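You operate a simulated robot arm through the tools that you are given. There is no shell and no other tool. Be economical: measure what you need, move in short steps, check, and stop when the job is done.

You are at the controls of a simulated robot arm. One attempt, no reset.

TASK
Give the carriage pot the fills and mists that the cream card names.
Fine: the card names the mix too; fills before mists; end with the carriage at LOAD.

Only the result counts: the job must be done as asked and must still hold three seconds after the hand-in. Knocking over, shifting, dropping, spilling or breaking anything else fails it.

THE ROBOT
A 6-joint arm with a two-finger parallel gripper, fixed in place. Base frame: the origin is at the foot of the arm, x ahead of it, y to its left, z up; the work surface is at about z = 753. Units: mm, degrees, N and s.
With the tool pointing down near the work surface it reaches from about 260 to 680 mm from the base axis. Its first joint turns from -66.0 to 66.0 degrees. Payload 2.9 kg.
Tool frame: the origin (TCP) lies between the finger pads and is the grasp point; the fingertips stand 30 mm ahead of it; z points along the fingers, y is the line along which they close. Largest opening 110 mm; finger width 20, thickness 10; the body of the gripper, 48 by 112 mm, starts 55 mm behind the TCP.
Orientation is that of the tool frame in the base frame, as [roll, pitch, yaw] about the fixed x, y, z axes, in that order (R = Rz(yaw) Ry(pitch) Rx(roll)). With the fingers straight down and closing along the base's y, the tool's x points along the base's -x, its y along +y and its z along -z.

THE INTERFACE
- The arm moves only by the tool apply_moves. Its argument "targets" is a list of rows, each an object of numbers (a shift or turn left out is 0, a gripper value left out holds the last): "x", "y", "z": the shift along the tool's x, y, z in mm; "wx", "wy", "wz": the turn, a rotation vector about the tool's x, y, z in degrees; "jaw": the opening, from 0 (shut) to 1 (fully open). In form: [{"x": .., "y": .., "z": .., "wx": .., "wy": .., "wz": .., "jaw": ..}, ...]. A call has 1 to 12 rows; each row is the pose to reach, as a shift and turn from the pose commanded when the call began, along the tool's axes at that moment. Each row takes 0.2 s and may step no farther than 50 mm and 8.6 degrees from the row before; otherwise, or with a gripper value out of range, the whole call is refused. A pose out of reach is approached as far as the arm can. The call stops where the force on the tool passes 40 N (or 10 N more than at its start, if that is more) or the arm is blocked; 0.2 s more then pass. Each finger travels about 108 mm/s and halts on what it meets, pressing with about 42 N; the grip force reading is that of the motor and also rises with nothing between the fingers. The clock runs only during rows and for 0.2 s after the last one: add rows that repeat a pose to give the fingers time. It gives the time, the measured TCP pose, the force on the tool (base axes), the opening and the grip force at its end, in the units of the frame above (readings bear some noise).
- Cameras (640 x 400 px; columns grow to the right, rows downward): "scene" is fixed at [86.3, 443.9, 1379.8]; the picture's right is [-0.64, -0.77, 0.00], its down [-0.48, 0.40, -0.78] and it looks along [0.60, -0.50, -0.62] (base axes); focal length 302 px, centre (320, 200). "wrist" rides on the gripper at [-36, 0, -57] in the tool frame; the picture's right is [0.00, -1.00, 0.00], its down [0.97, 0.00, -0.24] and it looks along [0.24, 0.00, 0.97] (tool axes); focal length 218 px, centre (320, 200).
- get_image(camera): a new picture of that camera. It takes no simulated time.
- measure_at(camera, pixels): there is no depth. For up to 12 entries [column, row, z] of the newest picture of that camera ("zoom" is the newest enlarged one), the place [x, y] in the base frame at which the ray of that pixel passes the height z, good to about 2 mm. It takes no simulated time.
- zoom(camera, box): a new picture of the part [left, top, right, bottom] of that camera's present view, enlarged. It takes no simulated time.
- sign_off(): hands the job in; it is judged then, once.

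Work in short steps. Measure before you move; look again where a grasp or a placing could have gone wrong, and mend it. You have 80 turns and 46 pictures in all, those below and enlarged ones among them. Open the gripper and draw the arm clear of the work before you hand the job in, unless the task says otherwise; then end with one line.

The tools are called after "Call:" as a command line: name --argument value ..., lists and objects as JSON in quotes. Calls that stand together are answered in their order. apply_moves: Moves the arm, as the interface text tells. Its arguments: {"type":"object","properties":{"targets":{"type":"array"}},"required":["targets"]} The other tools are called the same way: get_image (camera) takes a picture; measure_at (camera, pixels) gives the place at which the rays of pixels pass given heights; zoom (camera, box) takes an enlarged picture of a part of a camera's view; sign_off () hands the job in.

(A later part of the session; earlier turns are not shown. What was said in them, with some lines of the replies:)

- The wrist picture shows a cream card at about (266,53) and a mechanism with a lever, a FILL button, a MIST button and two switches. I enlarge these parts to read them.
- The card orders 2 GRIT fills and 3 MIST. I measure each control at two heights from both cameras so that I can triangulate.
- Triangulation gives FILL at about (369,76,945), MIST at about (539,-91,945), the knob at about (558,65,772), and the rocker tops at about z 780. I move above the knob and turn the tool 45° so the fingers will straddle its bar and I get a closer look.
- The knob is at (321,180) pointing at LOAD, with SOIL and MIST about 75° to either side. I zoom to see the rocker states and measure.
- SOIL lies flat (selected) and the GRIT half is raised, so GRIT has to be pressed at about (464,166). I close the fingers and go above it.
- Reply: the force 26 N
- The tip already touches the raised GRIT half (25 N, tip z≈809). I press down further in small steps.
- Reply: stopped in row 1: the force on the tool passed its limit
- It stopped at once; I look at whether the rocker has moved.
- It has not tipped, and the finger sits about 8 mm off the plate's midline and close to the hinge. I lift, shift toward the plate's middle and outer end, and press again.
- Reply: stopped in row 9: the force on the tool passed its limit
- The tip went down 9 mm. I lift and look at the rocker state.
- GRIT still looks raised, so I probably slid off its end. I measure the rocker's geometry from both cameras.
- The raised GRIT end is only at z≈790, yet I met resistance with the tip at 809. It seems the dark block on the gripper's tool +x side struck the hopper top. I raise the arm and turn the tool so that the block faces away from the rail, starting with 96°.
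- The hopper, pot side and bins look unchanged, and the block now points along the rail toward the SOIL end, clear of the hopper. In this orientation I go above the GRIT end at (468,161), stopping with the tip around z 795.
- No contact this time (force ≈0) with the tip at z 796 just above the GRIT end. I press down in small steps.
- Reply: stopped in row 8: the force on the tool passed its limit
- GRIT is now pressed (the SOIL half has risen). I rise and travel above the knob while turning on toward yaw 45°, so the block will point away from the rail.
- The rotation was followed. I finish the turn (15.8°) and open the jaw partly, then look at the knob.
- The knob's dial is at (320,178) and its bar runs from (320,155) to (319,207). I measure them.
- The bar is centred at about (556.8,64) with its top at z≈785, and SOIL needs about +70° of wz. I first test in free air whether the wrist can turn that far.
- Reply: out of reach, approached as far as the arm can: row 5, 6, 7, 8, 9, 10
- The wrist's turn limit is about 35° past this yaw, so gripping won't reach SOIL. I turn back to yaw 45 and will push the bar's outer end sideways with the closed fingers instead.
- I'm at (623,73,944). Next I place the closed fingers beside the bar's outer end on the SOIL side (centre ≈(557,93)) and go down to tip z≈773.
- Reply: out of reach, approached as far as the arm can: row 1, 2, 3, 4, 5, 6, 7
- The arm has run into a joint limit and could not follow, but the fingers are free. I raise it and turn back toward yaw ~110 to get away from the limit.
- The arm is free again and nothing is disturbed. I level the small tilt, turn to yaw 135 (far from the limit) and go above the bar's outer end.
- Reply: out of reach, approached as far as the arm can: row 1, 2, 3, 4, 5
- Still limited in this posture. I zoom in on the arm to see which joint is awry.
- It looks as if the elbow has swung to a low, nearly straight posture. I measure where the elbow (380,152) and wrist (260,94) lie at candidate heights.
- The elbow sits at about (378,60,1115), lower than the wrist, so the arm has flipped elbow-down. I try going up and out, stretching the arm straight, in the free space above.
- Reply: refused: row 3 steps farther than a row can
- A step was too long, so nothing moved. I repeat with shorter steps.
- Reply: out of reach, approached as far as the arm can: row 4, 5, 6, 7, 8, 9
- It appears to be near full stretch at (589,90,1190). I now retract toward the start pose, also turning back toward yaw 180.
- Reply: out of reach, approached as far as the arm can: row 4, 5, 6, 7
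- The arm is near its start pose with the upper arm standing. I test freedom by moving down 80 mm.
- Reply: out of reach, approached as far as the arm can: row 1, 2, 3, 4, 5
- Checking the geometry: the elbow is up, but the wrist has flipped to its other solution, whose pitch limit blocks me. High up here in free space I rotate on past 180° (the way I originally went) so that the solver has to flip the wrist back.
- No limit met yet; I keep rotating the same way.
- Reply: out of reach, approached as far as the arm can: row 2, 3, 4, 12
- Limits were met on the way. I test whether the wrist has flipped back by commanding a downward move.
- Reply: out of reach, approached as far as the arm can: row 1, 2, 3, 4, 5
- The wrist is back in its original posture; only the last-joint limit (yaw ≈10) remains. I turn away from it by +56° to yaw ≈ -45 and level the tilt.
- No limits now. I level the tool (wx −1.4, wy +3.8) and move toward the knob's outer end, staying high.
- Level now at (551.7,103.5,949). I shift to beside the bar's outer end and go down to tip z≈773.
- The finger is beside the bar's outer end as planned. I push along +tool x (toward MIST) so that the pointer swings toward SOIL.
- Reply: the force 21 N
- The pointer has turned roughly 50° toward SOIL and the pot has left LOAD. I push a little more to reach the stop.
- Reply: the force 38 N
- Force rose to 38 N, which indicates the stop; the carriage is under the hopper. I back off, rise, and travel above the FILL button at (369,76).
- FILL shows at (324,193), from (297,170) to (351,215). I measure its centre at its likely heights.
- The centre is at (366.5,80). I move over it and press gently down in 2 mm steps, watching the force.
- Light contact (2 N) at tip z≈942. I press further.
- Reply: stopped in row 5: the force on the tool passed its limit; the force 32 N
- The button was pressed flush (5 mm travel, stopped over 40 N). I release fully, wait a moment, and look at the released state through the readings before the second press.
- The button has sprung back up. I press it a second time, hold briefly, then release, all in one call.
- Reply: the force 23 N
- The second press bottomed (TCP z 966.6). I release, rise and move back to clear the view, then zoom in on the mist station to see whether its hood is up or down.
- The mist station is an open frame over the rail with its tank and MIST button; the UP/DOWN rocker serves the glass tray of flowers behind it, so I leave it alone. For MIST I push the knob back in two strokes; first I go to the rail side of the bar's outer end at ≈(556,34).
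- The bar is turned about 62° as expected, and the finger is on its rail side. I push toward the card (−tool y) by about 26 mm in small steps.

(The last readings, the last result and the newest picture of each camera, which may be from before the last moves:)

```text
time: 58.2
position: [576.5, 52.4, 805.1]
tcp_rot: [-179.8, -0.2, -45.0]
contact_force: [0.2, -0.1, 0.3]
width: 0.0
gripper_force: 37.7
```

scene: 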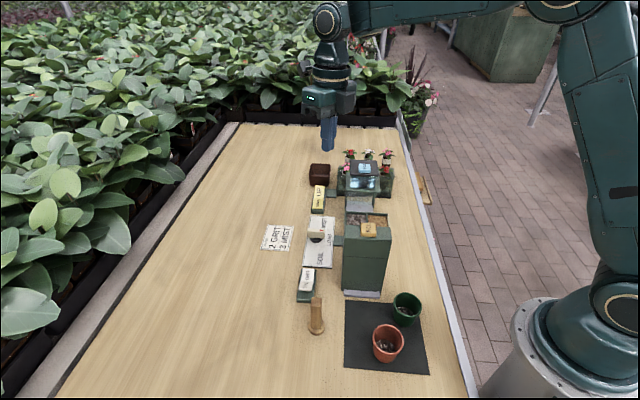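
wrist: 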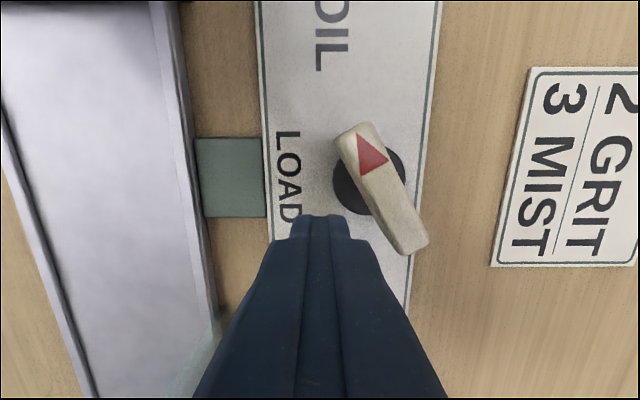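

No force now; the bar is near LOAD. I step around to its MIST side and push the outer end toward SOIL so that the pointer swings to MIST.

Call:
apply_moves --targets '[{"x": 8}, {"x": 8, "y": -15}, {"x": 0, "y": -15}, {"x": -5, "y": -15}, {"x": -9, "y": -15}, {"x": -13, "y": -15}, {"x": -16, "y": -15}, {"x": -19, "y": -15}, {"x": -22, "y": -15}, {"x": -25, "y": -15}, {"x": -28, "y": -15}, {"x": -30, "y": -15}]'

Call:
get_image --camera "wrist"

```text
time: 60.5
position: [572.0, 80.2, 804.9]
tcp_rot: [-179.3, -0.9, -45.5]
contact_force: [4.8, -1.3, -2.8]
width: 0.0
gripper_force: 37.9
stopped in row 11: the force on the tool passed its limit (the readings are from after the stop); the commanded pose is now the measured one
```

```text
6 pictures are left
```

wrist: 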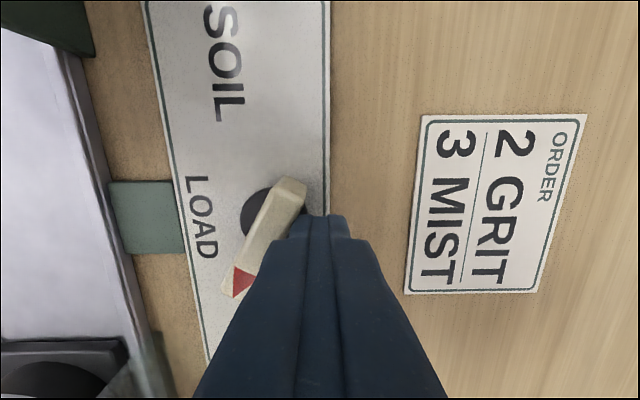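

The knob hit its stop on the MIST side and the carriage (bottom-left) has travelled there. I back off, rise, and travel above the MIST button at about (539,-91).

Call:
apply_moves --targets '[{"x": 8}, {"x": 8, "z": -48}, {"x": 8, "z": -96}, {"x": 8, "z": -144}, {"x": 8, "z": -190}, {"x": 8, "z": -212}, {"x": 30, "y": 36, "z": -212}, {"x": 55, "y": 72, "z": -212}, {"x": 80, "y": 108, "z": -212}, {"x": 97.6, "y": 144, "z": -212}, {"x": 97.6, "y": 144, "z": -212}]'

Call:
get_image --camera "wrist"

```text
time: 62.9
position: [532.1, -93.0, 1018.9]
tcp_rot: [-179.4, -1.0, -45.5]
contact_force: [-0.1, 0.8, -0.4]
width: 0.2
gripper_force: 37.6
```

```text
5 pictures are left
```

wrist: 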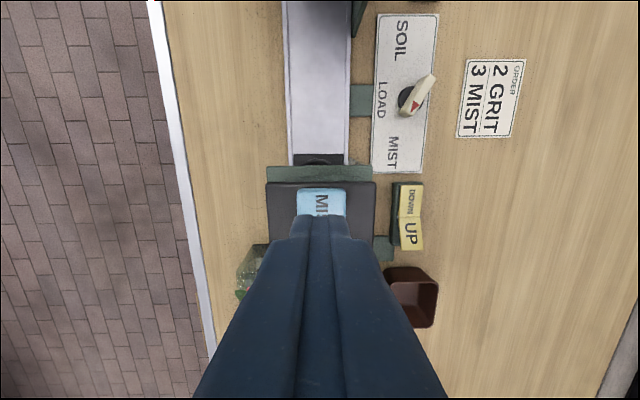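

The carriage edge shows under the mist frame and the MIST button spans columns 297–346 from row 190, so its centre is near (321,210). I measure it.

Call:
measure_at --camera "wrist" --pixels '[[321, 210, 935], [321, 210, 945], [321, 190, 945]]'

```text
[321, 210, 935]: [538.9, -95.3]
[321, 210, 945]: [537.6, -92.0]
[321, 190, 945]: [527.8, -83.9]
```

Target (538,-93). I move over it and descend gently in 2 mm steps to find contact.

Call:
apply_moves --targets '[{"x": 4.2, "y": -4.2, "z": 20}, {"x": 4.2, "y": -4.2, "z": 38}, {"x": 4.2, "y": -4.2, "z": 42}, {"x": 4.2, "y": -4.2, "z": 44}, {"x": 4.2, "y": -4.2, "z": 46}, {"x": 4.2, "y": -4.2, "z": 48}, {"x": 4.2, "y": -4.2, "z": 48}]'

```text
time: 64.5
position: [539.7, -91.1, 970.5]
tcp_rot: [-179.4, -0.8, -45.4]
contact_force: [0.5, -0.5, 1.2]
width: 0.0
gripper_force: 38.0
```

No clear contact yet at tip z 940. I continue in 1.5 mm steps through the press.

Call:
apply_moves --targets '[{"z": 1.5}, {"z": 3}, {"z": 4.5}, {"z": 6}, {"z": 7.5}, {"z": 9}]'

Call:
zoom --camera "scene" --box '[310, 130, 410, 215]'

```text
time: 65.9
position: [540.6, -92.0, 962.9]
tcp_rot: [-179.4, -1.0, -45.5]
contact_force: [-3.8, -0.2, 18.5]
width: 0.0
gripper_force: 37.7
```

```text
4.71 times, centred on (360, 172) of scene
```

zoom: 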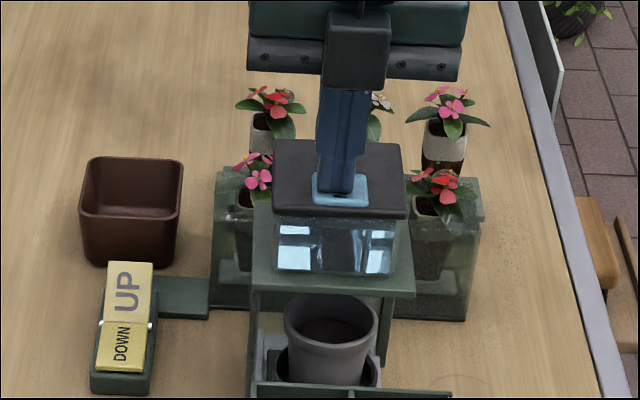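

The pot stands under the mist frame and the button looks flush (18 N). I push another 1.5 mm to make sure this press registers.

Call:
apply_moves --targets '[{"z": 1}, {"z": 1.8}]'

```text
time: 66.5
position: [541.3, -91.3, 961.5]
tcp_rot: [-179.3, -1.0, -45.5]
contact_force: [-6.9, 0.2, 28.6]
width: 0.1
gripper_force: 38.0
```

Pressed to 28.6 N with small movement, so it is bottomed. I release for a second and press a second time to the same depth.

Call:
apply_moves --targets '[{"z": -7}, {"z": -14}, {"z": -14}, {"z": -14}, {"z": -14}, {"z": -14}, {"z": -8}, {"z": -5}, {"z": -3}, {"z": -1.5}, {"z": 0}, {"z": 0}]'

```text
time: 69.1
position: [540.2, -91.4, 960.5]
tcp_rot: [-179.3, -1.0, -45.5]
contact_force: [-7.3, -0.5, 27.7]
width: 0.0
gripper_force: 37.7
```

The second press bottomed the same way (27.7 N). I release and check that the button really springs up before the third press.

Call:
apply_moves --targets '[{"z": -7}, {"z": -14}, {"z": -14}, {"z": -14}, {"z": -14}]'

Call:
zoom --camera "scene" --box '[310, 130, 410, 215]'

```text
time: 70.3
position: [539.5, -93.3, 971.5]
tcp_rot: [-179.4, -0.9, -45.4]
contact_force: [-0.9, 0.6, -0.4]
width: 0.0
gripper_force: 37.5
```

```text
4.71 times, centred on (360, 172) of scene
```

zoom: 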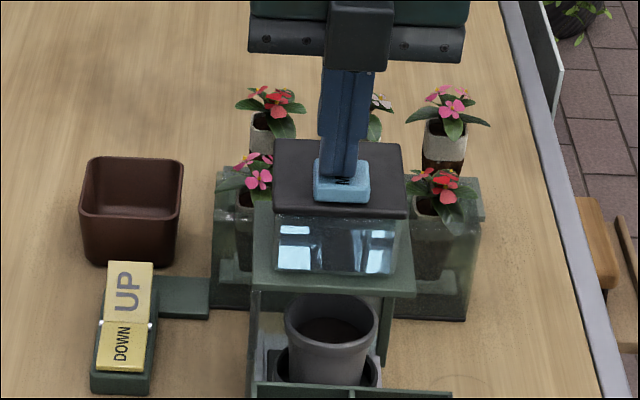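

The button is up again and the pot's contents are darkening. I make the third press to the same depth.

Call:
apply_moves --targets '[{"z": 6}, {"z": 9}, {"z": 11}, {"z": 12.5}, {"z": 14}, {"z": 14}]'

```text
time: 71.7
position: [539.6, -91.5, 961.4]
tcp_rot: [-179.3, -1.1, -45.5]
contact_force: [-7.8, 1.3, 29.0]
width: 0.0
gripper_force: 37.5
```

Third press done (29 N). I release, rise, and travel to the rail side of the bar's outer end for the turn back to LOAD, at about (525,62), staying high for now.

Call:
apply_moves --targets '[{"z": -12}, {"z": -30}, {"z": -50}, {"x": -30, "y": -25, "z": -50, "wx": -0.7, "wy": -1}, {"x": -60, "y": -50, "z": -50, "wx": -0.7, "wy": -1}, {"x": -90, "y": -75, "z": -50, "wx": -0.7, "wy": -1}, {"x": -118.6, "y": -98, "z": -50, "wx": -0.7, "wy": -1}, {"x": -118.6, "y": -98, "z": -50, "wx": -0.7, "wy": -1}]'

```text
time: 73.5
position: [525.9, 63.5, 1009.5]
tcp_rot: [179.9, 0.2, -45.5]
contact_force: [0.2, 0.4, -0.3]
width: 0.0
gripper_force: 37.4
```

Position is right (u −21.5, v −22 relative to the knob). I descend to tip z≈774 and push outward in one call.

Call:
apply_moves --targets '[{"z": 48}, {"z": 96}, {"z": 144}, {"z": 180}, {"z": 205}, {"z": 205}]'

Call:
get_image --camera "wrist"

```text
time: 74.9
position: [525.8, 63.9, 803.8]
tcp_rot: [179.9, 0.1, -45.5]
contact_force: [0.6, 0.2, 0.2]
width: 0.3
gripper_force: 37.9
```

```text
2 pictures are left
```

wrist: 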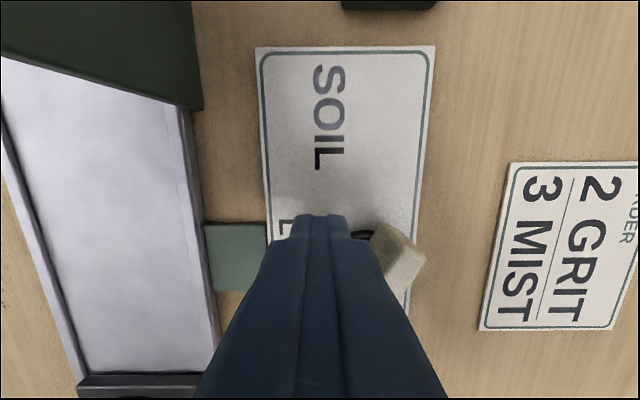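

The finger is on the rail side of the bar's outer end at (400,260). I push outward (−tool y) 27 mm as I did on the other side.

Call:
apply_moves --targets '[{"y": -5}, {"y": -9}, {"y": -12}, {"y": -15}, {"y": -18}, {"y": -21}, {"y": -24}, {"y": -27}, {"y": -27}]'

```text
time: 76.9
position: [545.5, 82.6, 804.5]
tcp_rot: [-179.9, 0.1, -45.4]
contact_force: [-1.5, 1.8, -0.8]
width: 0.0
gripper_force: 37.6
```

The bar should be about 20° short of LOAD. I step around and nudge its outer end toward MIST until flush with the straight-ahead line (finger centre u≈−16).

Call:
apply_moves --targets '[{"x": -9}, {"x": -9, "y": -15.5}, {"x": -4, "y": -15.5}, {"x": 0, "y": -15.5}, {"x": 2, "y": -15.5}, {"x": 4, "y": -15.5}, {"x": 5, "y": -15.5}, {"x": 5, "y": -15.5}]'

Call:
get_image --camera "wrist"

```text
time: 78.7
position: [559.3, 87.3, 803.9]
tcp_rot: [179.9, 0.1, -45.6]
contact_force: [-1.3, 0.6, -0.7]
width: 0.0
gripper_force: 37.8
```

```text
1 pictures are left
```

wrist: 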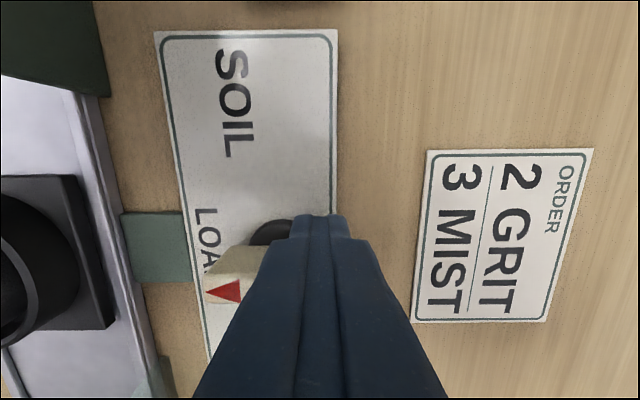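

The pointer is back toward LOAD and the carriage plate lines up with its strip (rows 175–330 against 212–283, as at the start). I back off and rise clear, then check with the last picture.

Call:
apply_moves --targets '[{"x": -7}, {"x": -7, "z": -45}, {"x": -7, "z": -90}, {"x": -7, "z": -135}, {"x": -7, "z": -180}, {"x": -7, "z": -225}, {"x": -7, "z": -225, "jaw": 0.5}, {"x": -7, "z": -225}, {"x": -7, "z": -225}, {"x": -7, "z": -225}]'

Call:
get_image --camera "wrist"

```text
time: 80.9
position: [556.2, 94.8, 1028.2]
tcp_rot: [179.8, 0.2, -45.6]
contact_force: [-0.6, -0.1, 0.6]
width: 55.0
gripper_force: 0.0
```

```text
0 pictures are left
```

wrist: 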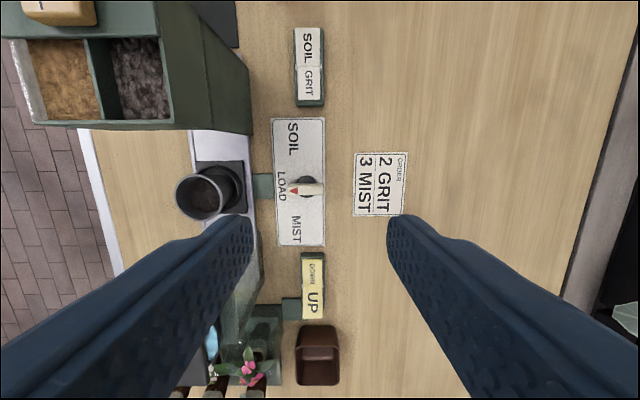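

The last picture shows the pointer on LOAD at (295,190), the filled pot at the LOAD strip, the rail clean, and the arm clear with its gripper open. I hand in.

Call:
sign_off

```text
The job is handed in.
```

I set the mix to GRIT, pressed FILL twice and then MIST three times, brought the carriage back to LOAD, and handed the job in. I couldn't see either fill go into the pot. Before I switched to GRIT, part of the gripper also bumped the hopper near FILL; I saw no spill, but I can't rule out that it pressed the button.
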